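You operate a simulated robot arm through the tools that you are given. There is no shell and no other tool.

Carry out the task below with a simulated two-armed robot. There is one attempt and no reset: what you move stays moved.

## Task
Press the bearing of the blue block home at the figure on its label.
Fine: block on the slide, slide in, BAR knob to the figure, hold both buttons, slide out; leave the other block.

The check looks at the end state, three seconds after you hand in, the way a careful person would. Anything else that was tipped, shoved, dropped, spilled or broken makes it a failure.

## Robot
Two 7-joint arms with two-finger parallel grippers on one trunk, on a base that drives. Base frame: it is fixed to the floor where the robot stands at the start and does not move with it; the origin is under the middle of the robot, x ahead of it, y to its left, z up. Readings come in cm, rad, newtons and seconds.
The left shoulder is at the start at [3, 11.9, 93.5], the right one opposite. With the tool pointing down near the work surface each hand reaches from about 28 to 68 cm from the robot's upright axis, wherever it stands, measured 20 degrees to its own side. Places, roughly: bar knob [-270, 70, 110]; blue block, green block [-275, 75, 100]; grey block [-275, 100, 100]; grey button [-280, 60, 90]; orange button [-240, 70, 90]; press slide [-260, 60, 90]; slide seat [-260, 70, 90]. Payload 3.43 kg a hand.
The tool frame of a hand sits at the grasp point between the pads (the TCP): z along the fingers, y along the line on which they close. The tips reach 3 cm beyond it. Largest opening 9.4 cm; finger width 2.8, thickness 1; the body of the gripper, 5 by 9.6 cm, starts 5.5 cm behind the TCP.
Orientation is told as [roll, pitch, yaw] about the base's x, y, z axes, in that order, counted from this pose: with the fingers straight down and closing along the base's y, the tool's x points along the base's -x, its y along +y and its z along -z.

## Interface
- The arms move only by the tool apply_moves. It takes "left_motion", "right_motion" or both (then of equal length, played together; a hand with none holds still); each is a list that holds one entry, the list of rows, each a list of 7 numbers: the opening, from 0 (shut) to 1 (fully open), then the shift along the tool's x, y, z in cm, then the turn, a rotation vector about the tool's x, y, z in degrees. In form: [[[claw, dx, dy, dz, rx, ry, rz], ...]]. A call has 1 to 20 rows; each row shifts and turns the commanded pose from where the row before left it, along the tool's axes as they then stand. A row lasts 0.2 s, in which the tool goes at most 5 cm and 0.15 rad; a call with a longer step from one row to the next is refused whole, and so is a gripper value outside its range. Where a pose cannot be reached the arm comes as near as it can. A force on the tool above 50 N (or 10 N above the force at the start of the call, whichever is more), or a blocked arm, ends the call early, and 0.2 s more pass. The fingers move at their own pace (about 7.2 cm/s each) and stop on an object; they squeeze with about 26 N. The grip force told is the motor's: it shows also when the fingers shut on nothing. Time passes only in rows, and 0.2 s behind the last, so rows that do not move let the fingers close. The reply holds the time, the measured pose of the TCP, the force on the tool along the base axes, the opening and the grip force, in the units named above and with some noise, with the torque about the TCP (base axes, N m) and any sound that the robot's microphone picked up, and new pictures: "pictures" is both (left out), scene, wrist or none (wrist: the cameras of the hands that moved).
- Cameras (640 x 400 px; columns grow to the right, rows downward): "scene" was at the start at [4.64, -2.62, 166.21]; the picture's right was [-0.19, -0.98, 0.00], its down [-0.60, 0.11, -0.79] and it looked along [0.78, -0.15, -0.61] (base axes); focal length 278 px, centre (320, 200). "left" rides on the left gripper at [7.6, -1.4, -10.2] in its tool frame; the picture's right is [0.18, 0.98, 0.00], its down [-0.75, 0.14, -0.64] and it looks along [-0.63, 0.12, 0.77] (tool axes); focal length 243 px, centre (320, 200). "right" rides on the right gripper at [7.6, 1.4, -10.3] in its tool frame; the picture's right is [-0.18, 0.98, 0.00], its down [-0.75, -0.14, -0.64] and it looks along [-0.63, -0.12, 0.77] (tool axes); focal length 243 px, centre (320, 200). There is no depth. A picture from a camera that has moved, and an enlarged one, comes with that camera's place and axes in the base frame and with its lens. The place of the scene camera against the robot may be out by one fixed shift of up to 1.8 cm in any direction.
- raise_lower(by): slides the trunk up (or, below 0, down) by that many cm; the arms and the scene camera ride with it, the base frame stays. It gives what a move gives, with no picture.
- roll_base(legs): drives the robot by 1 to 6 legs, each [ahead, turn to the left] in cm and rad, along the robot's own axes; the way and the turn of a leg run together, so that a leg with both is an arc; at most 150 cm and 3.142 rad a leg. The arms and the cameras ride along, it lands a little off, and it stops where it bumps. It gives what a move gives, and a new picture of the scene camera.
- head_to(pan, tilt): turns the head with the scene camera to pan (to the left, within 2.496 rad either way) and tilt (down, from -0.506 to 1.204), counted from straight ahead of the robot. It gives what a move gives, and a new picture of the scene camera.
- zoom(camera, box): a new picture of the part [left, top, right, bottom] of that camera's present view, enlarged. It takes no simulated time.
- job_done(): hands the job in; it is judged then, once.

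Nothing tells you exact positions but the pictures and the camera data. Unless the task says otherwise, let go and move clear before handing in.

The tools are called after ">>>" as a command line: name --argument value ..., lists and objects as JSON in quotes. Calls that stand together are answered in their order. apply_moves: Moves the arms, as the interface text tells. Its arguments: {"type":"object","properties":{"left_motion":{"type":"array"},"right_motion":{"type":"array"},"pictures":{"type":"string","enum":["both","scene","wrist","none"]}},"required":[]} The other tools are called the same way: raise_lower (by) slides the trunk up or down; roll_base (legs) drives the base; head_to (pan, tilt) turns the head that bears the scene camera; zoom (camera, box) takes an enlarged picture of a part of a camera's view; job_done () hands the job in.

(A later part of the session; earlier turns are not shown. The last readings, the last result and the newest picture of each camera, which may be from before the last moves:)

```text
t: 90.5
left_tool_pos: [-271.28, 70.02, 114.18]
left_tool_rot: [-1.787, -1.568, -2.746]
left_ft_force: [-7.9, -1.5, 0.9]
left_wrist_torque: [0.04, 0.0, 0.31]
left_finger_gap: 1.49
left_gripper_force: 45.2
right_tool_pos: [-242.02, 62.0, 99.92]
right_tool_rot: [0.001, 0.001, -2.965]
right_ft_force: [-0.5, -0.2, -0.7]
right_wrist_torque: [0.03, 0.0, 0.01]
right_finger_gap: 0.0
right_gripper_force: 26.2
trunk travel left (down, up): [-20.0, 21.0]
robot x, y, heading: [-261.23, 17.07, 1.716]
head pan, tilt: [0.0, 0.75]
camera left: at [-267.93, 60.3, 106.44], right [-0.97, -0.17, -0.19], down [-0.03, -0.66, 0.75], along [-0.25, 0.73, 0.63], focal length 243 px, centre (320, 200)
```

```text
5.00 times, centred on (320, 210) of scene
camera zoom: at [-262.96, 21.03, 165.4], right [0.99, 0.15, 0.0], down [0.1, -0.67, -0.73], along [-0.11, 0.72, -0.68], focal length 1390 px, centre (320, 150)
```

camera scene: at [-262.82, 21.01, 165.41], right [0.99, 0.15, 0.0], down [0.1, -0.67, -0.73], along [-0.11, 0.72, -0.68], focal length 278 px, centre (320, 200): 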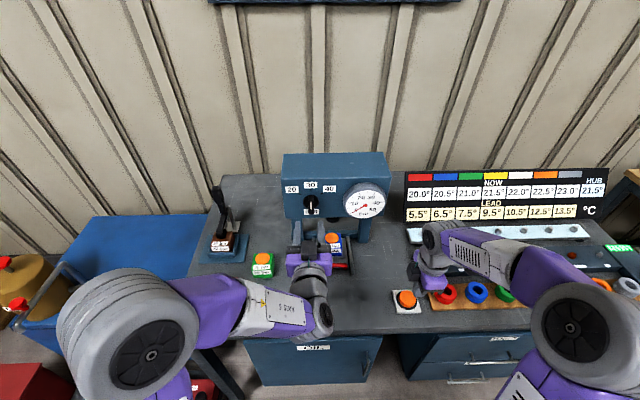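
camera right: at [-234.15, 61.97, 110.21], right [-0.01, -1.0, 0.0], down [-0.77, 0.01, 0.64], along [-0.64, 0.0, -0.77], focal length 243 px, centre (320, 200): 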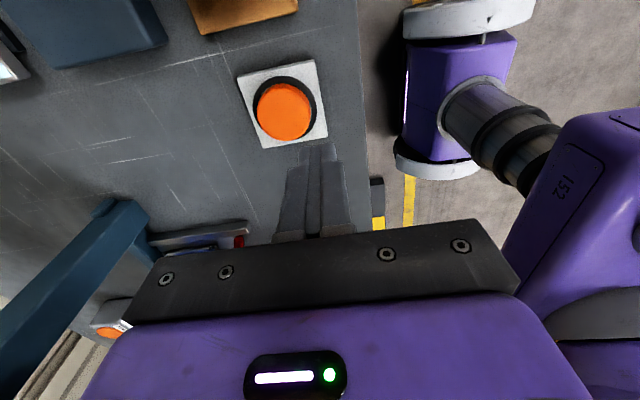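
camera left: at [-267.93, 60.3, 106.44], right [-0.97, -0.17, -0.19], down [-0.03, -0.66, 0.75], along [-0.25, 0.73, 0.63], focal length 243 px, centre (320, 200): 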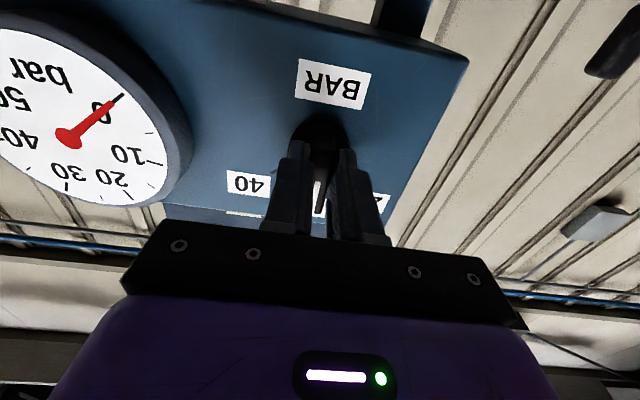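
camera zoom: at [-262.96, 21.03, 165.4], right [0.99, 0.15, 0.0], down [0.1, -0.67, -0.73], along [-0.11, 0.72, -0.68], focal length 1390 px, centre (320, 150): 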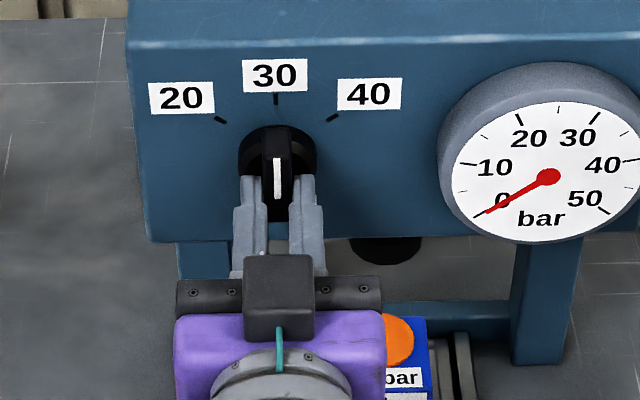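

The ridge is gripped (1.5 cm). I'll relieve a small side load and rotate clockwise in steps.

>>> apply_moves --left_motion '[[[0.05, 0, 0.15, 0, 0, 0, 0], [0.05, 0, 0, 0, 0, 0, 7.5], [0.05, 0, 0, 0, 0, 0, 7.5], [0.05, 0, 0, 0, 0, 0, 7.5], [0.05, 0, 0, 0, 0, 0, 0]]]' --pictures "wrist"

>>> zoom --camera "scene" --box '[270, 170, 370, 250]'

```text
t: 91.7
left_tool_pos: [-271.42, 70.11, 114.22]
left_tool_rot: [1.574, -1.178, 0.177]
left_ft_force: [-7.3, -1.0, 4.6]
left_wrist_torque: [-1.1, -0.25, 0.73]
left_finger_gap: 1.48
left_gripper_force: 44.8
right_tool_pos: [-241.92, 62.11, 100.02]
right_tool_rot: [0.001, 0.0, -2.965]
right_ft_force: [-0.5, -0.8, -0.4]
right_wrist_torque: [0.0, 0.0, 0.03]
right_finger_gap: 0.02
right_gripper_force: 26.5
trunk travel left (down, up): [-20.0, 21.0]
robot x, y, heading: [-261.24, 17.19, 1.712]
head pan, tilt: [0.0, 0.75]
camera left: at [-271.07, 59.74, 106.49], right [-0.96, -0.17, 0.21], down [0.27, -0.6, 0.75], along [-0.01, 0.78, 0.63], focal length 243 px, centre (320, 200)
```

left: 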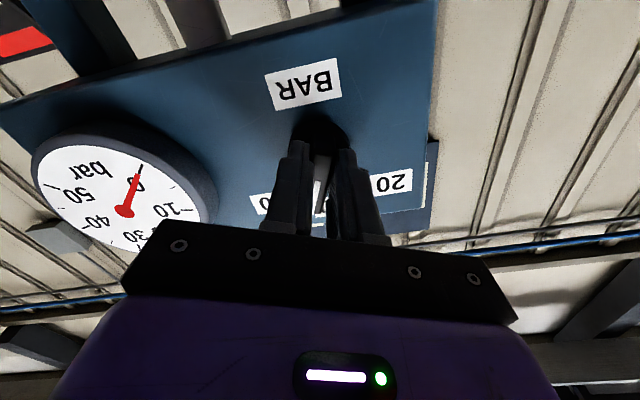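

```text
5.00 times, centred on (320, 210) of scene
camera zoom: at [-262.95, 21.02, 165.41], right [0.99, 0.15, 0.0], down [0.1, -0.67, -0.73], along [-0.11, 0.72, -0.68], focal length 1390 px, centre (320, 150)
```

zoom: 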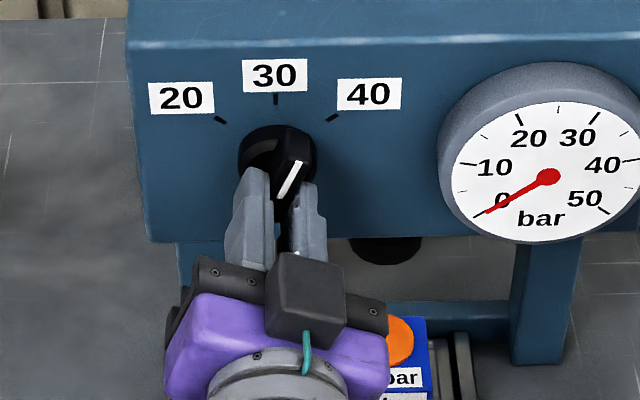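

The knob is turning toward 40 as wanted. Continuing the second half.

>>> apply_moves --left_motion '[[[0.05, 0, 0, 0, 0, 0, 7.5], [0.05, 0, 0, 0, 0, 0, 7.5], [0.05, 0, 0, 0, 0, 0, 7.5], [0.05, 0, 0, 0, 0, 0, 0]]]' --pictures "wrist"

>>> zoom --camera "scene" --box '[270, 170, 370, 250]'

```text
t: 92.7
left_tool_pos: [-271.58, 70.08, 114.26]
left_tool_rot: [1.576, -0.786, 0.176]
left_ft_force: [-13.8, 1.5, 11.2]
left_wrist_torque: [-0.17, -0.11, 0.54]
left_finger_gap: 1.48
left_gripper_force: 44.6
right_tool_pos: [-242.12, 61.99, 99.89]
right_tool_rot: [0.0, 0.002, -2.965]
right_ft_force: [0.1, -0.4, -0.5]
right_wrist_torque: [-0.01, -0.01, 0.01]
right_finger_gap: 0.01
right_gripper_force: 26.3
trunk travel left (down, up): [-20.0, 21.0]
robot x, y, heading: [-261.1, 16.55, 1.72]
head pan, tilt: [0.0, 0.75]
camera left: at [-273.91, 59.24, 107.73], right [-0.81, -0.15, 0.56], down [0.54, -0.56, 0.63], along [0.22, 0.82, 0.53], focal length 243 px, centre (320, 200)
```

left: 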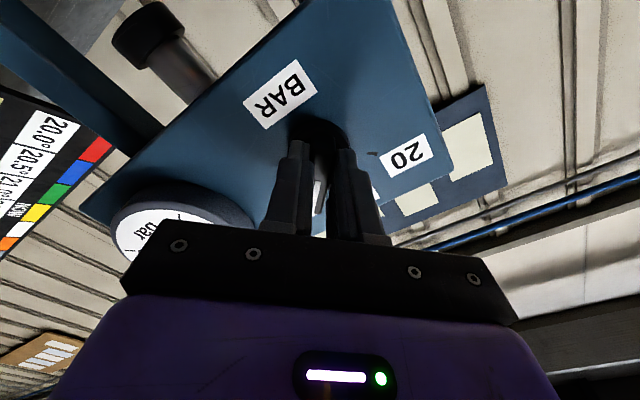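

```text
5.00 times, centred on (320, 210) of scene
camera zoom: at [-263.07, 20.97, 165.41], right [0.99, 0.15, 0.0], down [0.1, -0.67, -0.73], along [-0.11, 0.72, -0.68], focal length 1390 px, centre (320, 150)
```

zoom: 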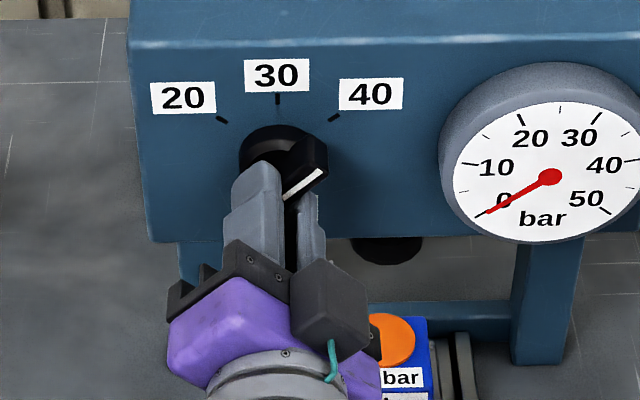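

The pointer looks aimed at 40. I'll open the fingers and back off along the knob axis to verify the setting.

>>> apply_moves --left_motion '[[[0.35, 0, 0, 0, 0, 0, 0], [0.35, 0, 0, 0, 0, 0, 0], [0.35, 0, 0, 0, 0, 0, 0], [0.35, 0, 0, -1.5, 0, 0, 0], [0.35, 0, 0, -2.5, 0, 0, 0], [0.35, 0, 0, -2.5, 0, 0, 0], [0.35, 0, 0, 0, 0, 0, 0]]]' --pictures "wrist"

>>> zoom --camera "scene" --box '[275, 170, 365, 230]'

>>> zoom --camera "left" --box '[230, 60, 410, 210]'

```text
t: 94.2
left_tool_pos: [-270.23, 63.67, 114.1]
left_tool_rot: [1.57, -0.786, 0.176]
left_ft_force: [0.3, -0.4, -0.1]
left_wrist_torque: [-0.01, -0.01, -0.04]
left_finger_gap: 3.3
left_gripper_force: 0.0
right_tool_pos: [-241.9, 62.06, 99.92]
right_tool_rot: [0.0, -0.001, -2.966]
right_ft_force: [0.5, 0.0, 0.4]
right_wrist_torque: [-0.04, 0.01, -0.05]
right_finger_gap: 0.01
right_gripper_force: 26.4
trunk travel left (down, up): [-20.0, 21.0]
robot x, y, heading: [-260.86, 16.93, 1.72]
head pan, tilt: [0.0, 0.75]
camera left: at [-272.52, 52.85, 107.64], right [-0.81, -0.14, 0.56], down [0.54, -0.56, 0.63], along [0.22, 0.82, 0.53], focal length 243 px, centre (320, 200)
```

left: 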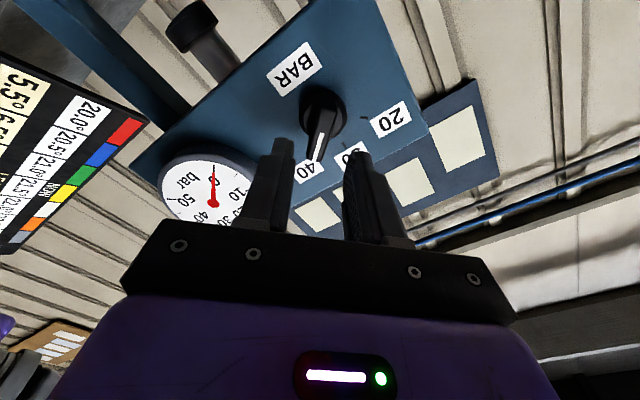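

```text
6.67 times, centred on (320, 200) of scene
camera zoom: at [-262.81, 21.09, 165.4], right [0.99, 0.15, 0.0], down [0.1, -0.67, -0.73], along [-0.11, 0.72, -0.68], focal length 1853 px, centre (320, 200)
```

zoom: 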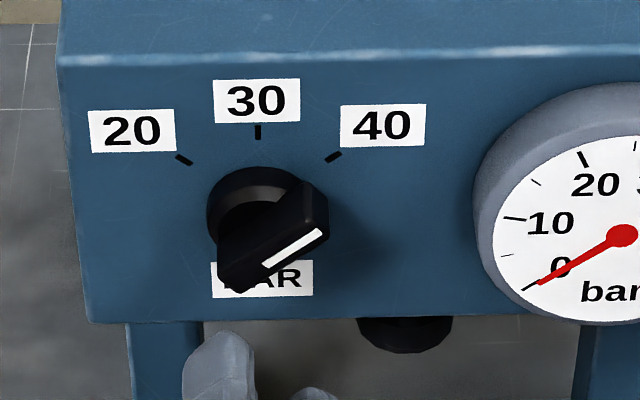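

```text
2.67 times, centred on (320, 135) of left
camera zoom: at [-272.52, 52.85, 107.64], right [-0.81, -0.14, 0.56], down [0.54, -0.56, 0.63], along [0.22, 0.82, 0.53], focal length 647 px, centre (320, 373)
```

zoom: 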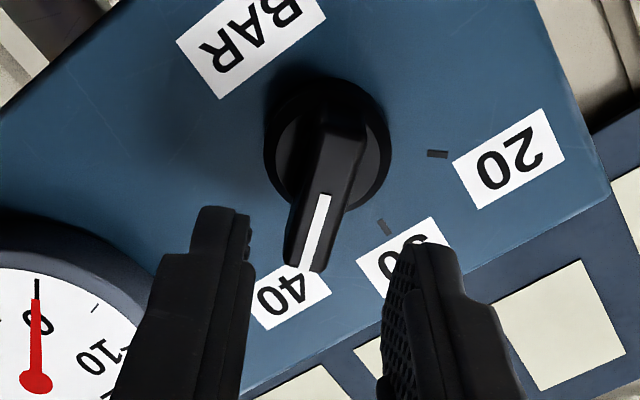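

The pointer agrees with the 40 tick within measurement error. I'll return the left hand to a downward pose (undo roll and pitch) with closed fingers.

>>> apply_moves --left_motion '[[[0.1, 0, 0, -1, 0, 0, -7.5], [0, 0, 0, 0, 0, 0, -7.5], [0, 0, 0, 0, 0, 0, -7.5], [0, 0, 0, 0, 0, 0, -7.5], [0, 0, 0, 0, 0, 0, -7.5], [0, 0, 0, 0, 0, 0, -7.5], [0, 0, 0, 0, 0, 7.5, 0], [0, 0, 0, 0, 0, 7.5, 0], [0, 0, 0, 0, 0, 7.5, 0], [0, 0, 0, 0, 0, 7.5, 0], [0, 0, 0, 0, 0, 7.5, 0], [0, 0, 0, 0, 0, 7.5, 0], [0, 0, 0, 0, 0, 7.5, 0], [0, 0, 0, 0, 0, 7.5, 0], [0, 0, 0, 0, 0, 7.5, 0], [0, 0, 0, 0, 0, 7.5, 0], [0, 0, 0, 0, 0, 7.5, 0], [0, 0, 0, 0, 0, 7.5, 0], [0, 0, 0, 0, 0, 0, 0]]]' --pictures "scene"

>>> zoom --camera "scene" --box '[288, 175, 352, 215]'

```text
t: 98.2
left_tool_pos: [-269.85, 62.74, 114.22]
left_tool_rot: [0.0, 0.002, 1.746]
left_ft_force: [0.0, 0.0, 0.8]
left_wrist_torque: [0.03, 0.0, 0.01]
left_finger_gap: 0.0
left_gripper_force: 26.0
right_tool_pos: [-241.93, 62.02, 99.99]
right_tool_rot: [0.0, -0.002, -2.965]
right_ft_force: [-0.2, -0.7, -0.5]
right_wrist_torque: [0.0, 0.01, -0.02]
right_finger_gap: 0.01
right_gripper_force: 24.9
trunk travel left (down, up): [-20.0, 21.0]
robot x, y, heading: [-261.41, 17.04, 1.722]
head pan, tilt: [0.0, 0.75]
camera scene: at [-262.82, 21.0, 165.41], right [0.99, 0.15, 0.0], down [0.1, -0.67, -0.73], along [-0.11, 0.72, -0.68], focal length 278 px, centre (320, 200)
```

scene: 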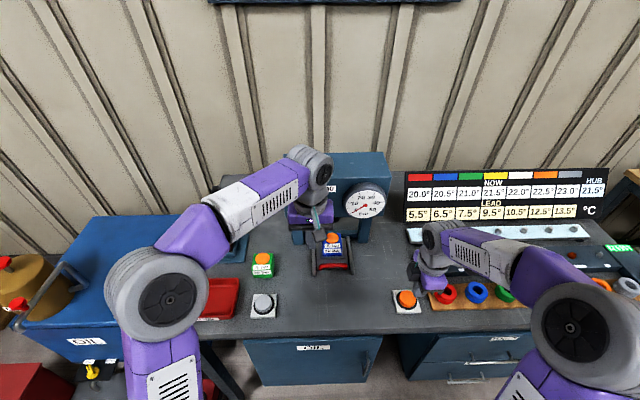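

```text
10.00 times, centred on (320, 195) of scene
camera zoom: at [-262.82, 21.0, 165.41], right [0.99, 0.15, 0.0], down [0.1, -0.67, -0.73], along [-0.11, 0.72, -0.68], focal length 2780 px, centre (320, 250)
```

zoom: 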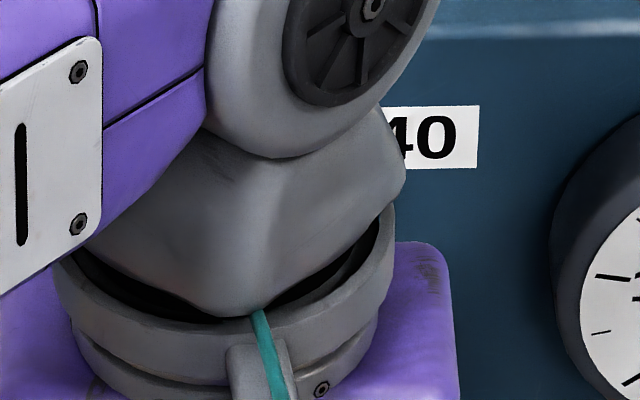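

>>> apply_moves --left_motion '[[[0, 0.8, 3.5, 0, 0, 0, 0], [0, 0.8, 3.5, 0, 0, 0, 0], [0, 0.8, 3.5, 2, 0, 0, 0], [0, 0.73, 3.6, 2.5, 0, 0, 0], [0, 0, 0, 4, 0, 0, 0], [0, 0, 0, 4, 0, 0, 0], [0, 0, 0, 2.7, 0, 0, 0], [0, 0, 0, 0, 0, 0, 0]]]' --pictures "both"

>>> zoom --camera "scene" --box '[275, 170, 365, 230]'

>>> zoom --camera "left" --box '[220, 40, 420, 200]'

```text
t: 100.0
left_tool_pos: [-283.19, 57.05, 98.96]
left_tool_rot: [-0.001, 0.001, 1.745]
left_ft_force: [0.0, 0.6, 0.4]
left_wrist_torque: [-0.01, 0.0, -0.02]
left_finger_gap: 0.0
left_gripper_force: 25.8
right_tool_pos: [-242.04, 62.0, 99.92]
right_tool_rot: [0.0, 0.0, -2.966]
right_ft_force: [-0.4, 0.9, -0.5]
right_wrist_torque: [0.02, 0.0, 0.03]
right_finger_gap: 0.01
right_gripper_force: 25.7
trunk travel left (down, up): [-20.0, 21.0]
robot x, y, heading: [-261.02, 16.8, 1.714]
head pan, tilt: [0.0, 0.75]
camera scene: at [-262.81, 21.02, 165.41], right [0.99, 0.15, 0.0], down [0.1, -0.67, -0.73], along [-0.11, 0.72, -0.68], focal length 278 px, centre (320, 200)
camera left: at [-280.36, 49.83, 109.15], right [-0.94, -0.35, 0.0], down [-0.27, 0.72, 0.64], along [-0.23, 0.6, -0.77], focal length 243 px, centre (320, 200)
```

scene: 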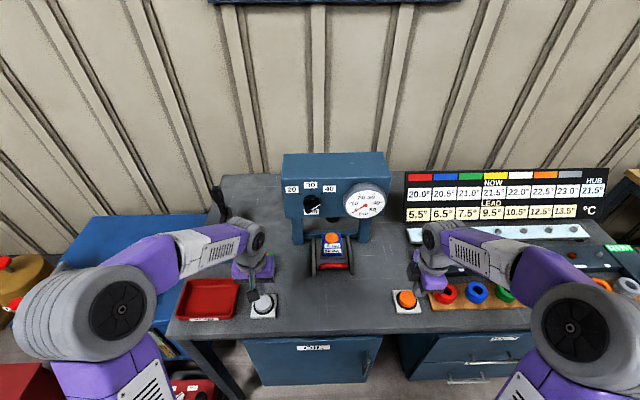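
left: 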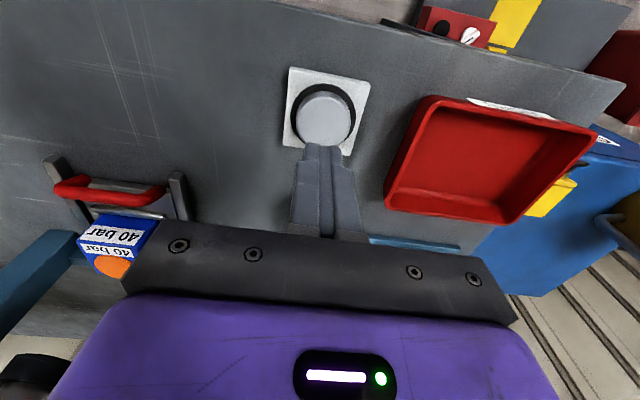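

```text
6.67 times, centred on (320, 200) of scene
camera zoom: at [-262.81, 21.02, 165.41], right [0.99, 0.15, 0.0], down [0.1, -0.67, -0.73], along [-0.11, 0.72, -0.68], focal length 1853 px, centre (320, 200)
```

zoom: 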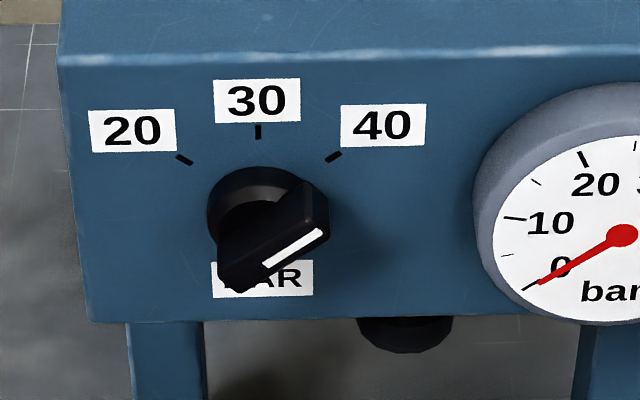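

```text
2.50 times, centred on (320, 120) of left
camera zoom: at [-280.36, 49.83, 109.15], right [-0.94, -0.35, 0.0], down [-0.27, 0.72, 0.64], along [-0.23, 0.6, -0.77], focal length 606 px, centre (320, 400)
```

zoom: 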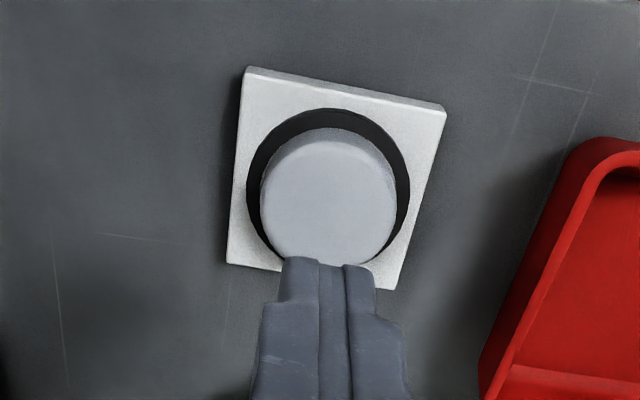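

Knob reads 40. Both hands are now near their buttons; I'll centre the right hand over the orange one and lower both to just above contact.

>>> apply_moves --left_motion '[[[0, 0, 0, 0, 0, 0, 0], [0, 0, 0, 2.5, 0, 0, 0], [0, 0, 0, 2.5, 0, 0, 0], [0, 0, 0, 0, 0, 0, 0]]]' --right_motion '[[[0, 0.63, -3.04, 0, 0, 0, 0], [0, 0, 0, 3, 0, 0, 0], [0, 0, 0, 3, 0, 0, 0], [0, 0, 0, 0, 0, 0, 0]]]' --pictures "both"

>>> zoom --camera "right" --box '[220, 60, 420, 220]'

>>> zoom --camera "left" --box '[220, 60, 420, 220]'

```text
t: 101.0
left_tool_pos: [-283.29, 57.15, 93.94]
left_tool_rot: [0.0, -0.002, 1.746]
left_ft_force: [0.7, 0.5, -0.9]
left_wrist_torque: [0.01, -0.02, 0.01]
left_finger_gap: 0.01
left_gripper_force: 25.7
right_tool_pos: [-241.82, 65.13, 94.01]
right_tool_rot: [0.0, 0.001, -2.965]
right_ft_force: [-0.4, -0.3, -1.2]
right_wrist_torque: [0.07, 0.02, -0.02]
right_finger_gap: 0.0
right_gripper_force: 26.2
trunk travel left (down, up): [-20.0, 21.0]
robot x, y, heading: [-261.13, 16.99, 1.716]
head pan, tilt: [0.0, 0.75]
camera scene: at [-262.81, 20.97, 165.41], right [0.99, 0.15, 0.0], down [0.1, -0.67, -0.73], along [-0.11, 0.72, -0.68], focal length 278 px, centre (320, 200)
camera right: at [-234.09, 65.05, 104.24], right [-0.01, -1.0, 0.0], down [-0.77, 0.01, 0.64], along [-0.64, 0.01, -0.77], focal length 243 px, centre (320, 200)
camera left: at [-280.38, 49.86, 104.08], right [-0.94, -0.35, 0.0], down [-0.27, 0.72, 0.64], along [-0.23, 0.6, -0.77], focal length 243 px, centre (320, 200)
```

scene: 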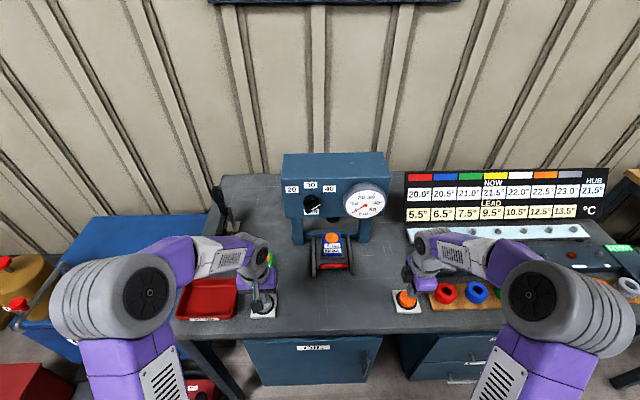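
right: 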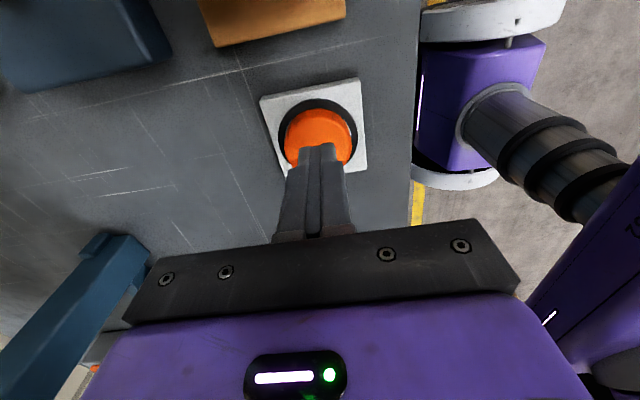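
left: 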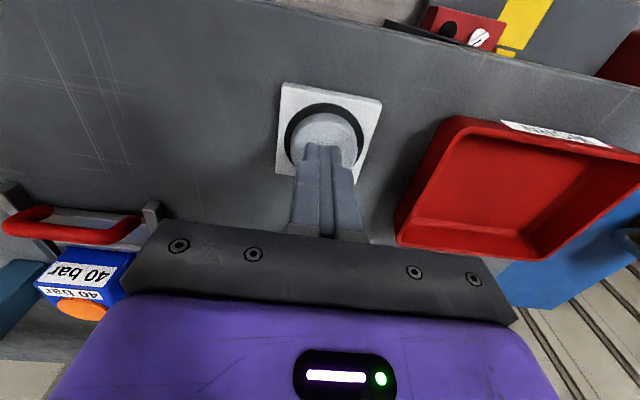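

```text
2.50 times, centred on (320, 140) of right
camera zoom: at [-234.09, 65.05, 104.24], right [-0.01, -1.0, 0.0], down [-0.77, 0.01, 0.64], along [-0.64, 0.01, -0.77], focal length 606 px, centre (320, 350)
```

zoom: 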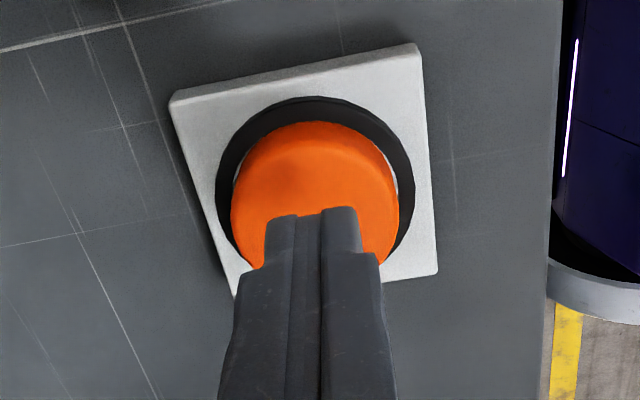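

```text
2.50 times, centred on (320, 140) of left
camera zoom: at [-280.38, 49.86, 104.08], right [-0.94, -0.35, 0.0], down [-0.27, 0.72, 0.64], along [-0.23, 0.6, -0.77], focal length 606 px, centre (320, 350)
```

zoom: 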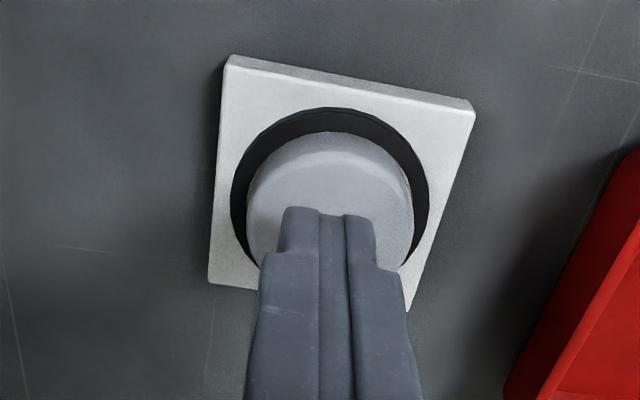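

Both fingertips are centred over their buttons. Pressing both down together.

>>> apply_moves --left_motion '[[[0, 0, 0, 1.0, 0, 0, 0], [0, 0, 0, 0.6, 0, 0, 0], [0, 0, 0, 0.3, 0, 0, 0], [0, 0, 0, 0.3, 0, 0, 0], [0, 0, 0, 0.3, 0, 0, 0], [0, 0, 0, 0, 0, 0, 0]]]' --right_motion '[[[0, 0, 0, 1.0, 0, 0, 0], [0, 0, 0, 0.6, 0, 0, 0], [0, 0, 0, 0.3, 0, 0, 0], [0, 0, 0, 0.3, 0, 0, 0], [0, 0, 0, 0.3, 0, 0, 0], [0, 0, 0, 0, 0, 0, 0]]]' --pictures "scene"

>>> zoom --camera "scene" --box '[270, 170, 400, 290]'

```text
t: 102.5
left_tool_pos: [-283.21, 57.09, 91.46]
left_tool_rot: [-0.001, -0.003, 1.749]
left_ft_force: [-1.3, 1.4, 4.5]
left_wrist_torque: [0.01, 0.03, -0.02]
left_finger_gap: 0.0
left_gripper_force: 26.1
right_tool_pos: [-241.89, 65.17, 91.46]
right_tool_rot: [-0.002, 0.0, -2.965]
right_ft_force: [-0.3, 0.3, 3.5]
right_wrist_torque: [0.02, -0.01, -0.01]
right_finger_gap: 0.02
right_gripper_force: 26.0
trunk travel left (down, up): [-20.0, 21.0]
robot x, y, heading: [-261.0, 16.76, 1.719]
head pan, tilt: [0.0, 0.75]
heard: click, click
camera scene: at [-262.81, 21.01, 165.41], right [0.99, 0.15, 0.0], down [0.1, -0.67, -0.73], along [-0.11, 0.72, -0.68], focal length 278 px, centre (320, 200)
```

scene: 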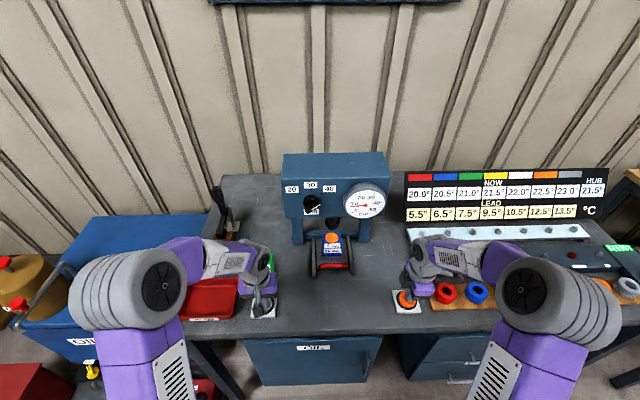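

```text
3.33 times, centred on (335, 230) of scene
camera zoom: at [-262.81, 21.01, 165.41], right [0.99, 0.15, 0.0], down [0.1, -0.67, -0.73], along [-0.11, 0.72, -0.68], focal length 927 px, centre (270, 100)
```

zoom: 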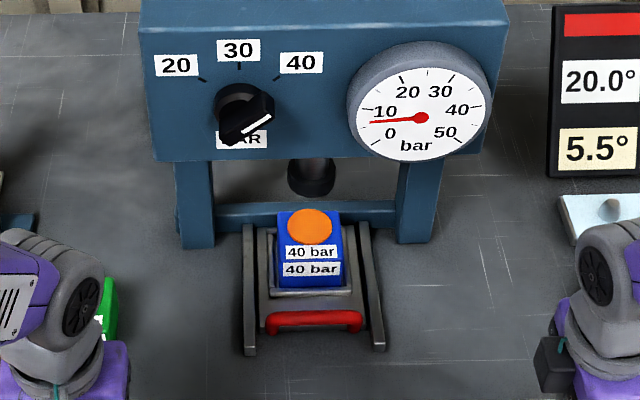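

Two clicks, the gauge is rising and the ram is coming down. Holding both buttons.

>>> apply_moves --left_motion '[[[0, 0, 0, 0.1, 0, 0, 0], [0, 0, 0, 0, 0, 0, 0], [0, 0, 0, 0, 0, 0, 0], [0, 0, 0, 0, 0, 0, 0], [0, 0, 0, 0, 0, 0, 0], [0, 0, 0, 0, 0, 0, 0]]]' --right_motion '[[[0, 0, 0, 0.1, 0, 0, 0], [0, 0, 0, 0, 0, 0, 0], [0, 0, 0, 0, 0, 0, 0], [0, 0, 0, 0, 0, 0, 0], [0, 0, 0, 0, 0, 0, 0], [0, 0, 0, 0, 0, 0, 0]]]' --pictures "none"

>>> zoom --camera "scene" --box '[270, 170, 400, 290]'

```text
t: 103.8
left_tool_pos: [-283.38, 57.13, 91.39]
left_tool_rot: [-0.001, -0.001, 1.747]
left_ft_force: [-3.6, 0.2, 10.5]
left_wrist_torque: [0.02, 0.1, 0.03]
left_finger_gap: 0.0
left_gripper_force: 25.6
right_tool_pos: [-241.9, 65.1, 91.39]
right_tool_rot: [-0.001, 0.0, -2.965]
right_ft_force: [0.8, 3.1, 5.2]
right_wrist_torque: [0.1, -0.03, 0.03]
right_finger_gap: 0.02
right_gripper_force: 26.1
trunk travel left (down, up): [-20.0, 21.0]
robot x, y, heading: [-261.38, 16.92, 1.72]
head pan, tilt: [0.0, 0.75]
```

```text
3.33 times, centred on (335, 230) of scene
camera zoom: at [-262.82, 20.96, 165.41], right [0.99, 0.15, 0.0], down [0.1, -0.67, -0.73], along [-0.11, 0.72, -0.68], focal length 927 px, centre (270, 100)
```

zoom: 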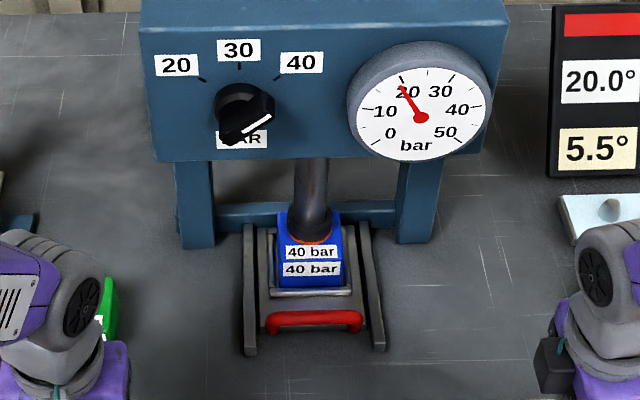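

The ram is on the bearing with the gauge at about 20. Keep holding.

>>> apply_moves --left_motion '[[[0, 0, 0, 0, 0, 0, 0], [0, 0, 0, 0, 0, 0, 0], [0, 0, 0, 0, 0, 0, 0], [0, 0, 0, 0, 0, 0, 0], [0, 0, 0, 0, 0, 0, 0], [0, 0, 0, 0, 0, 0, 0], [0, 0, 0, 0, 0, 0, 0]]]' --right_motion '[[[0, 0, 0, 0, 0, 0, 0], [0, 0, 0, 0, 0, 0, 0], [0, 0, 0, 0, 0, 0, 0], [0, 0, 0, 0, 0, 0, 0], [0, 0, 0, 0, 0, 0, 0], [0, 0, 0, 0, 0, 0, 0], [0, 0, 0, 0, 0, 0, 0]]]' --pictures "none"

>>> zoom --camera "scene" --box '[270, 170, 400, 290]'

```text
t: 105.5
left_tool_pos: [-283.24, 57.13, 91.26]
left_tool_rot: [-0.001, -0.001, 1.747]
left_ft_force: [-3.7, 0.7, 10.5]
left_wrist_torque: [-0.03, 0.08, 0.0]
left_finger_gap: 0.0
left_gripper_force: 26.3
right_tool_pos: [-241.87, 65.03, 91.38]
right_tool_rot: [-0.001, 0.0, -2.965]
right_ft_force: [0.6, 2.7, 4.6]
right_wrist_torque: [0.08, -0.02, 0.01]
right_finger_gap: 0.0
right_gripper_force: 25.6
trunk travel left (down, up): [-20.0, 21.0]
robot x, y, heading: [-260.97, 16.74, 1.719]
head pan, tilt: [0.0, 0.75]
```

```text
3.33 times, centred on (335, 230) of scene
camera zoom: at [-262.83, 20.96, 165.41], right [0.99, 0.15, 0.0], down [0.1, -0.67, -0.73], along [-0.11, 0.72, -0.68], focal length 927 px, centre (270, 100)
```

zoom: 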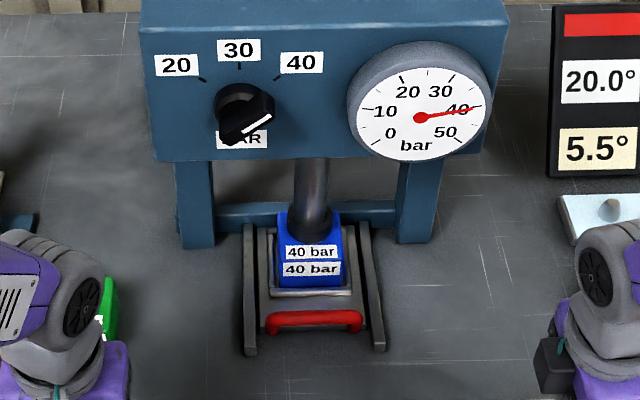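

The gauge sits at 40 and the bearing is going home. I'll hold one more second to be sure it has settled.

>>> apply_moves --left_motion '[[[0, 0, 0, 0, 0, 0, 0], [0, 0, 0, 0, 0, 0, 0], [0, 0, 0, 0, 0, 0, 0], [0, 0, 0, 0, 0, 0, 0], [0, 0, 0, 0, 0, 0, 0]]]' --right_motion '[[[0, 0, 0, 0, 0, 0, 0], [0, 0, 0, 0, 0, 0, 0], [0, 0, 0, 0, 0, 0, 0], [0, 0, 0, 0, 0, 0, 0], [0, 0, 0, 0, 0, 0, 0]]]' --pictures "none"

>>> zoom --camera "scene" --box '[290, 170, 400, 280]'

```text
t: 106.7
left_tool_pos: [-283.2, 57.26, 91.35]
left_tool_rot: [0.001, -0.002, 1.747]
left_ft_force: [-3.7, 2.6, 11.8]
left_wrist_torque: [0.01, 0.12, -0.04]
left_finger_gap: 0.01
left_gripper_force: 26.2
right_tool_pos: [-241.84, 65.09, 91.28]
right_tool_rot: [0.0, 0.0, -2.966]
right_ft_force: [0.0, 0.5, 4.9]
right_wrist_torque: [0.0, 0.0, -0.03]
right_finger_gap: 0.01
right_gripper_force: 26.0
trunk travel left (down, up): [-20.0, 21.0]
robot x, y, heading: [-261.16, 16.69, 1.714]
head pan, tilt: [0.0, 0.75]
```

```text
3.64 times, centred on (345, 225) of scene
camera zoom: at [-262.83, 20.96, 165.41], right [0.99, 0.15, 0.0], down [0.1, -0.67, -0.73], along [-0.11, 0.72, -0.68], focal length 1011 px, centre (229, 109)
```

zoom: 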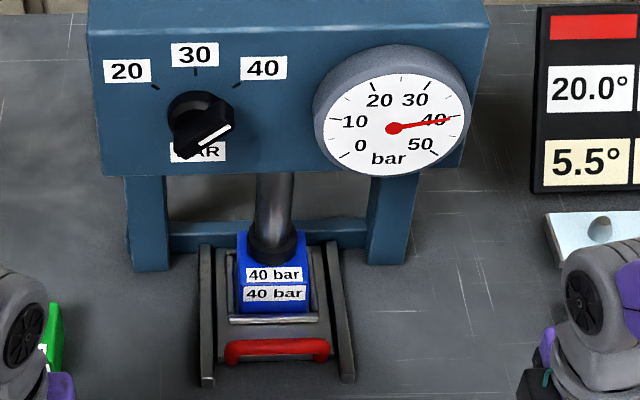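

Pressed at 40 bar and holding steady. I'll release both buttons by raising both hands and let the ram go back up.

>>> apply_moves --left_motion '[[[0, 0, 0, -1.5, 0, 0, 0], [0, 0, 0, -2.5, 0, 0, 0], [0, 0, 0, -3, 0, 0, 0], [0, 0, 0, -3, 0, 0, 0], [0, 0, 0, 0, 0, 0, 0], [0, 0, 0, 0, 0, 0, 0], [0, 0, 0, 0, 0, 0, 0], [0, 0, 0, 0, 0, 0, 0]]]' --right_motion '[[[0, 0, 0, -1.5, 0, 0, 0], [0, 0, 0, -2.5, 0, 0, 0], [0, 0, 0, -3, 0, 0, 0], [0, 0, 0, -3, 0, 0, 0], [0, 0, 0, 0, 0, 0, 0], [0, 0, 0, 0, 0, 0, 0], [0, 0, 0, 0, 0, 0, 0], [0, 0, 0, 0, 0, 0, 0]]]' --pictures "scene"

>>> zoom --camera "scene" --box '[290, 170, 400, 280]'

```text
t: 108.5
left_tool_pos: [-283.25, 57.0, 101.23]
left_tool_rot: [-0.001, 0.001, 1.748]
left_ft_force: [-1.0, -0.1, 0.7]
left_wrist_torque: [0.01, -0.03, 0.02]
left_finger_gap: 0.01
left_gripper_force: 25.9
right_tool_pos: [-241.87, 65.2, 101.33]
right_tool_rot: [0.0, 0.002, -2.966]
right_ft_force: [-0.3, -0.1, -0.2]
right_wrist_torque: [0.01, -0.04, 0.04]
right_finger_gap: 0.01
right_gripper_force: 26.2
trunk travel left (down, up): [-20.0, 21.0]
robot x, y, heading: [-261.34, 16.87, 1.717]
head pan, tilt: [0.0, 0.75]
camera scene: at [-262.81, 21.04, 165.4], right [0.99, 0.15, 0.0], down [0.1, -0.67, -0.73], along [-0.11, 0.72, -0.68], focal length 278 px, centre (320, 200)
```

scene: 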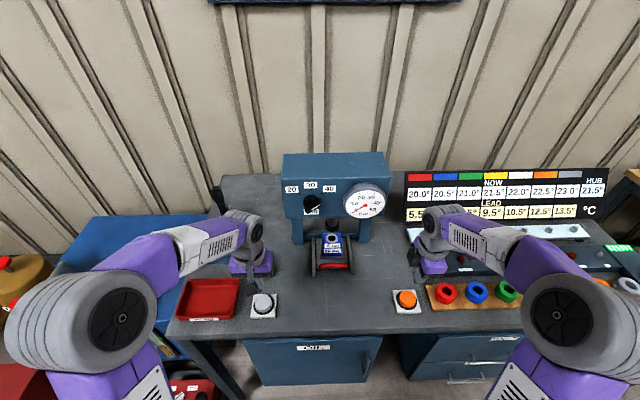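

```text
3.64 times, centred on (345, 225) of scene
camera zoom: at [-262.81, 21.04, 165.4], right [0.99, 0.15, 0.0], down [0.1, -0.67, -0.73], along [-0.11, 0.72, -0.68], focal length 1011 px, centre (229, 109)
```

zoom: 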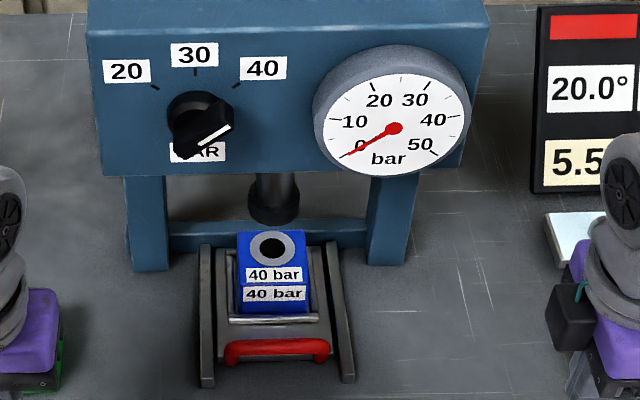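

The orange bearing is now flush (grey ring with a dark bore showing), and the ram is up. Next I'll bring the right hand back over, tilt it 35°, and line up with the handle.

>>> apply_moves --right_motion '[[[0.0, -3.5, 0, -1.2, 0, 0, 0], [0.1, -3.6, 0, -1.2, 0, 0, 0], [0.2, -3.6, 0, -1.2, 0, 0, 0], [0.34, -3.6, 0, -1.1, 0, 0, 0], [0.34, -3.6, 0, 0, 0, 0, 0], [0.34, -3.5, 0, 0, 0, 0, 0], [0.34, 0, 0, 0, 7, 0, 0], [0.34, 0, 0, 0, 7, 0, 0], [0.34, 0, 0, 0, 7, 0, 0], [0.34, 0, 0, 0, 7, 0, 0], [0.34, 0, 0, 0, 7, 0, 0], [0.34, 0, 0, 0, 0, 0, 0]]]' --pictures "both"

>>> zoom --camera "scene" --box '[270, 170, 400, 290]'

```text
t: 111.0
left_tool_pos: [-283.17, 57.05, 101.16]
left_tool_rot: [-0.001, 0.0, 1.747]
left_ft_force: [0.2, -0.9, -0.3]
left_wrist_torque: [-0.01, 0.0, -0.02]
left_finger_gap: 0.01
left_gripper_force: 25.8
right_tool_pos: [-263.02, 61.34, 106.02]
right_tool_rot: [-0.612, -0.001, -2.966]
right_ft_force: [-0.4, -0.1, -0.1]
right_wrist_torque: [-0.02, -0.01, 0.0]
right_finger_gap: 3.2
right_gripper_force: 0.0
trunk travel left (down, up): [-20.0, 21.0]
robot x, y, heading: [-261.33, 16.98, 1.719]
head pan, tilt: [0.0, 0.75]
camera scene: at [-262.81, 21.08, 165.4], right [0.99, 0.15, 0.0], down [0.1, -0.67, -0.73], along [-0.11, 0.72, -0.68], focal length 278 px, centre (320, 200)
camera right: at [-254.18, 55.82, 113.64], right [-0.04, -0.82, -0.56], down [-0.7, -0.38, 0.61], along [-0.72, 0.42, -0.56], focal length 243 px, centre (320, 200)
```

scene: 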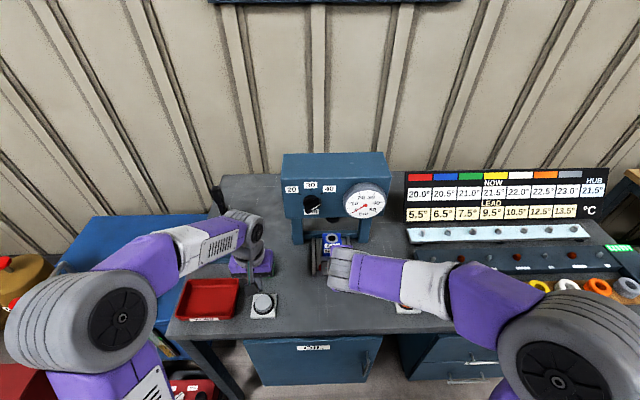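
right: 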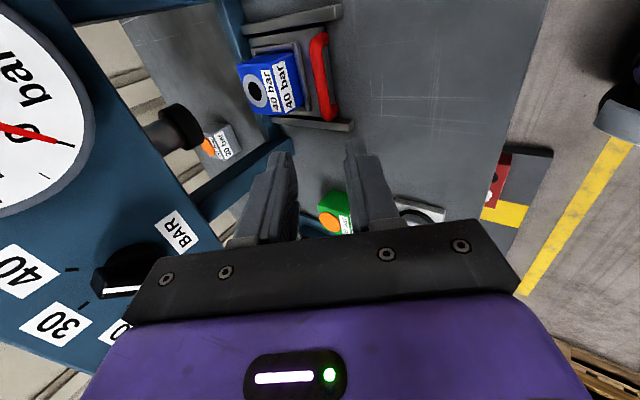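

```text
3.33 times, centred on (335, 230) of scene
camera zoom: at [-262.81, 21.08, 165.4], right [0.99, 0.15, 0.0], down [0.1, -0.67, -0.73], along [-0.11, 0.72, -0.68], focal length 927 px, centre (270, 100)
```

zoom: 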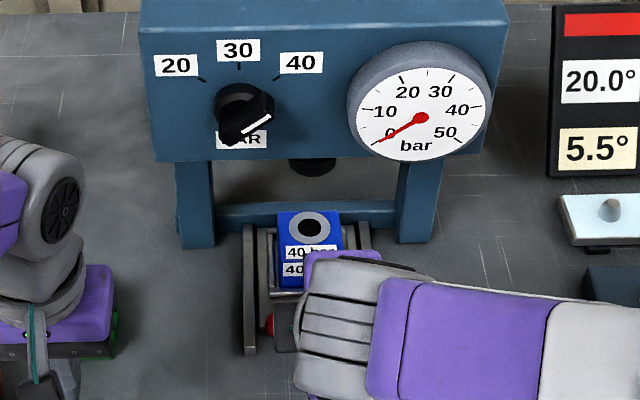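

The ram is fully up. Advancing along the tool axis toward the handle.

>>> apply_moves --right_motion '[[[0.34, -0.1, 0, 3.5, 0, 0, 0], [0.34, -0.1, 0, 3.5, 0, 0, 0], [0.34, 0, 0, 3.6, 0, 0, 0], [0.34, 0, 0, 3, 0, 0, 0], [0.34, 0, 0, 2.5, 0, 0, 0], [0.34, 0, 0, 1.5, 0, 0, 0], [0.34, 0, 0, 0, 0, 0, 0]]]' --pictures "wrist"

>>> zoom --camera "right" --box '[220, 60, 440, 220]'

```text
t: 112.7
left_tool_pos: [-283.27, 57.11, 101.25]
left_tool_rot: [0.0, 0.0, 1.747]
left_ft_force: [-0.7, 0.4, 1.0]
left_wrist_torque: [0.04, -0.03, -0.01]
left_finger_gap: 0.01
left_gripper_force: 25.9
right_tool_pos: [-264.97, 71.26, 91.71]
right_tool_rot: [-0.611, 0.0, -2.964]
right_ft_force: [-0.2, -0.3, -0.2]
right_wrist_torque: [-0.03, 0.02, -0.02]
right_finger_gap: 3.17
right_gripper_force: 0.1
trunk travel left (down, up): [-20.0, 21.0]
robot x, y, heading: [-261.45, 16.4, 1.718]
head pan, tilt: [0.0, 0.75]
camera right: at [-256.13, 65.69, 99.24], right [-0.04, -0.82, -0.56], down [-0.7, -0.38, 0.61], along [-0.72, 0.42, -0.56], focal length 243 px, centre (320, 200)
```

right: 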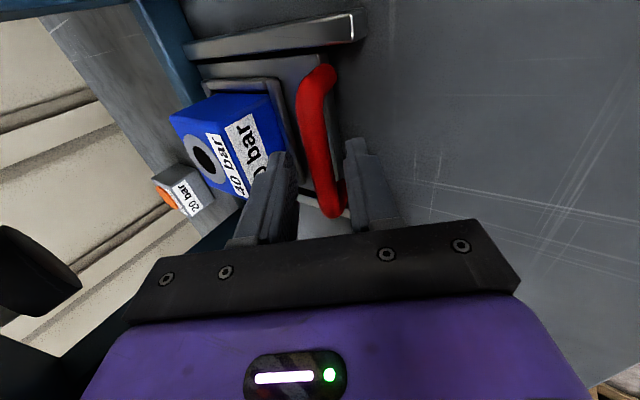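

```text
2.50 times, centred on (330, 140) of right
camera zoom: at [-256.13, 65.69, 99.24], right [-0.04, -0.82, -0.56], down [-0.7, -0.38, 0.61], along [-0.72, 0.42, -0.56], focal length 606 px, centre (295, 350)
```

zoom: 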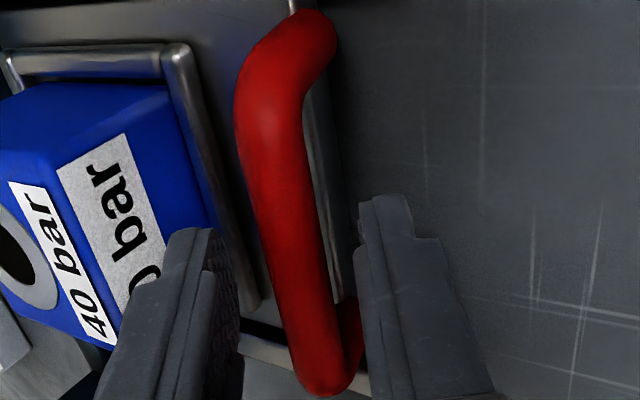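

>>> apply_moves --right_motion '[[[0.34, 0, 0, 1.1, 0, 0, 0], [0.34, 0, 0, 1.0, 0, 0, 0], [0.34, 0, 0, 0, 0, 0, 0]]]' --pictures "none"

>>> zoom --camera "right" --box '[220, 60, 440, 220]'

```text
t: 113.5
left_tool_pos: [-283.3, 57.04, 101.32]
left_tool_rot: [0.001, 0.0, 1.746]
left_ft_force: [-0.5, 0.1, -0.3]
left_wrist_torque: [-0.01, 0.03, -0.01]
left_finger_gap: 0.0
left_gripper_force: 26.3
right_tool_pos: [-265.23, 72.49, 90.05]
right_tool_rot: [-0.612, -0.002, -2.966]
right_ft_force: [0.3, -3.2, 4.4]
right_wrist_torque: [-0.17, -0.03, -0.01]
right_finger_gap: 3.2
right_gripper_force: 0.0
trunk travel left (down, up): [-20.0, 21.0]
robot x, y, heading: [-261.27, 16.76, 1.713]
head pan, tilt: [0.0, 0.75]
```

```text
2.50 times, centred on (330, 140) of right
camera zoom: at [-256.35, 66.84, 97.55], right [-0.04, -0.82, -0.56], down [-0.7, -0.38, 0.61], along [-0.72, 0.42, -0.56], focal length 606 px, centre (295, 350)
```

zoom: 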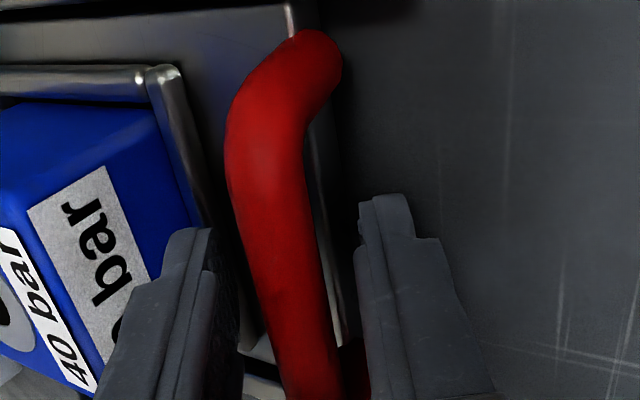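

>>> apply_moves --right_motion '[[[0.34, 0, 0, -0.15, 0, 0, 0], [0.1, 0, 0, 0, 0, 0, 0], [0.1, 0, 0, 0, 0, 0, 0], [0.1, 0, 0, 0, 0, 0, 0], [0.1, 0, 0, 0, 0, 0, 0]]]' --pictures "none"

>>> zoom --camera "right" --box '[220, 60, 440, 220]'

```text
t: 114.7
left_tool_pos: [-283.18, 57.07, 101.37]
left_tool_rot: [0.002, 0.0, 1.746]
left_ft_force: [-1.2, 0.1, -1.0]
left_wrist_torque: [0.0, -0.04, -0.04]
left_finger_gap: 0.0
left_gripper_force: 26.0
right_tool_pos: [-265.09, 72.45, 89.89]
right_tool_rot: [-0.609, 0.001, -2.965]
right_ft_force: [0.8, -2.9, -9.9]
right_wrist_torque: [0.03, -0.36, 0.63]
right_finger_gap: 1.82
right_gripper_force: 45.1
trunk travel left (down, up): [-20.0, 21.0]
robot x, y, heading: [-261.4, 16.67, 1.714]
head pan, tilt: [0.0, 0.75]
```

```text
2.50 times, centred on (330, 140) of right
camera zoom: at [-256.31, 66.78, 97.53], right [-0.04, -0.83, -0.56], down [-0.7, -0.38, 0.61], along [-0.72, 0.42, -0.56], focal length 606 px, centre (295, 350)
```

zoom: 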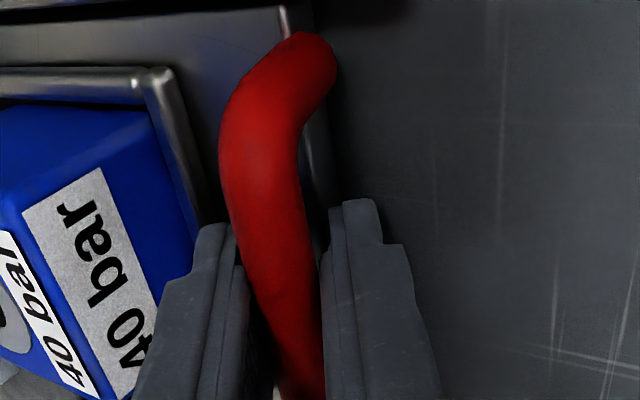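

Gripped again. Pulling the slide out slowly.

>>> apply_moves --right_motion '[[[0.1, 0, 0.04, 0.057, 0, 0, 0], [0.1, 0, 0.41, -0.287, 0, 0, 0], [0.1, 0, 0.82, -0.574, 0, 0, 0], [0.1, 0, 0.82, -0.574, 0, 0, 0], [0.1, 0, 0.82, -0.574, 0, 0, 0], [0.1, 0, 0.82, -0.574, 0, 0, 0], [0.1, 0, 0.82, -0.574, 0, 0, 0], [0.1, 0, 0.82, -0.574, 0, 0, 0], [0.1, 0, 0, 0, 0, 0, 0]]]' --pictures "scene"

```text
t: 116.7
left_tool_pos: [-283.27, 57.12, 101.26]
left_tool_rot: [-0.001, -0.001, 1.748]
left_ft_force: [0.1, 0.1, 1.1]
left_wrist_torque: [0.02, 0.0, -0.02]
left_finger_gap: 0.02
left_gripper_force: 25.9
right_tool_pos: [-264.02, 65.94, 89.97]
right_tool_rot: [-0.611, -0.001, -2.965]
right_ft_force: [1.6, -0.9, -6.5]
right_wrist_torque: [0.0, -0.25, 0.77]
right_finger_gap: 1.83
right_gripper_force: 44.9
trunk travel left (down, up): [-20.0, 21.0]
robot x, y, heading: [-261.48, 17.03, 1.716]
head pan, tilt: [0.0, 0.75]
camera scene: at [-262.79, 21.1, 165.4], right [0.99, 0.15, 0.0], down [0.1, -0.67, -0.73], along [-0.11, 0.72, -0.68], focal length 278 px, centre (320, 200)
```

scene: 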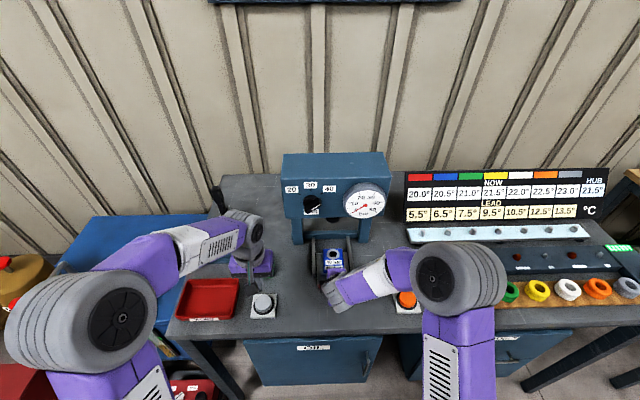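

>>> apply_moves --right_motion '[[[0.1, 0, 0.82, -0.574, 0, 0, 0], [0.1, 0, 0.82, -0.574, 0, 0, 0], [0.1, 0, 0.82, -0.574, 0, 0, 0], [0.1, 0, 0.82, -0.574, 0, 0, 0], [0.1, 0, 0.82, -0.574, 0, 0, 0], [0.1, 0, 0.82, -0.574, 0, 0, 0], [0.1, 0, 0.41, -0.287, 0, 0, 0], [0.1, 0, 0.41, -0.287, 0, 0, 0], [0.1, 0, 0, 0, 0, 0, 0]]]' --pictures "scene"

```text
t: 118.7
left_tool_pos: [-283.32, 57.17, 101.23]
left_tool_rot: [0.0, -0.001, 1.747]
left_ft_force: [0.1, -0.1, 0.8]
left_wrist_torque: [0.01, 0.04, 0.02]
left_finger_gap: 0.02
left_gripper_force: 26.4
right_tool_pos: [-262.76, 59.18, 89.98]
right_tool_rot: [-0.611, 0.0, -2.965]
right_ft_force: [3.2, 1.3, -1.6]
right_wrist_torque: [0.08, -0.64, 0.46]
right_finger_gap: 1.81
right_gripper_force: 45.1
trunk travel left (down, up): [-20.0, 21.0]
robot x, y, heading: [-260.97, 16.98, 1.711]
head pan, tilt: [0.0, 0.75]
camera scene: at [-262.77, 21.08, 165.4], right [0.99, 0.15, 0.0], down [0.1, -0.67, -0.73], along [-0.11, 0.72, -0.68], focal length 278 px, centre (320, 200)
```

scene: 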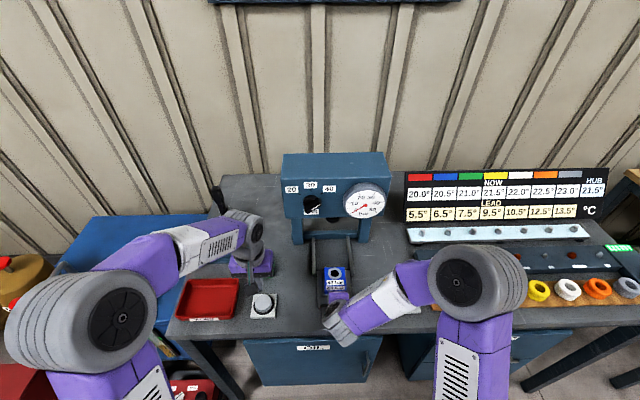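

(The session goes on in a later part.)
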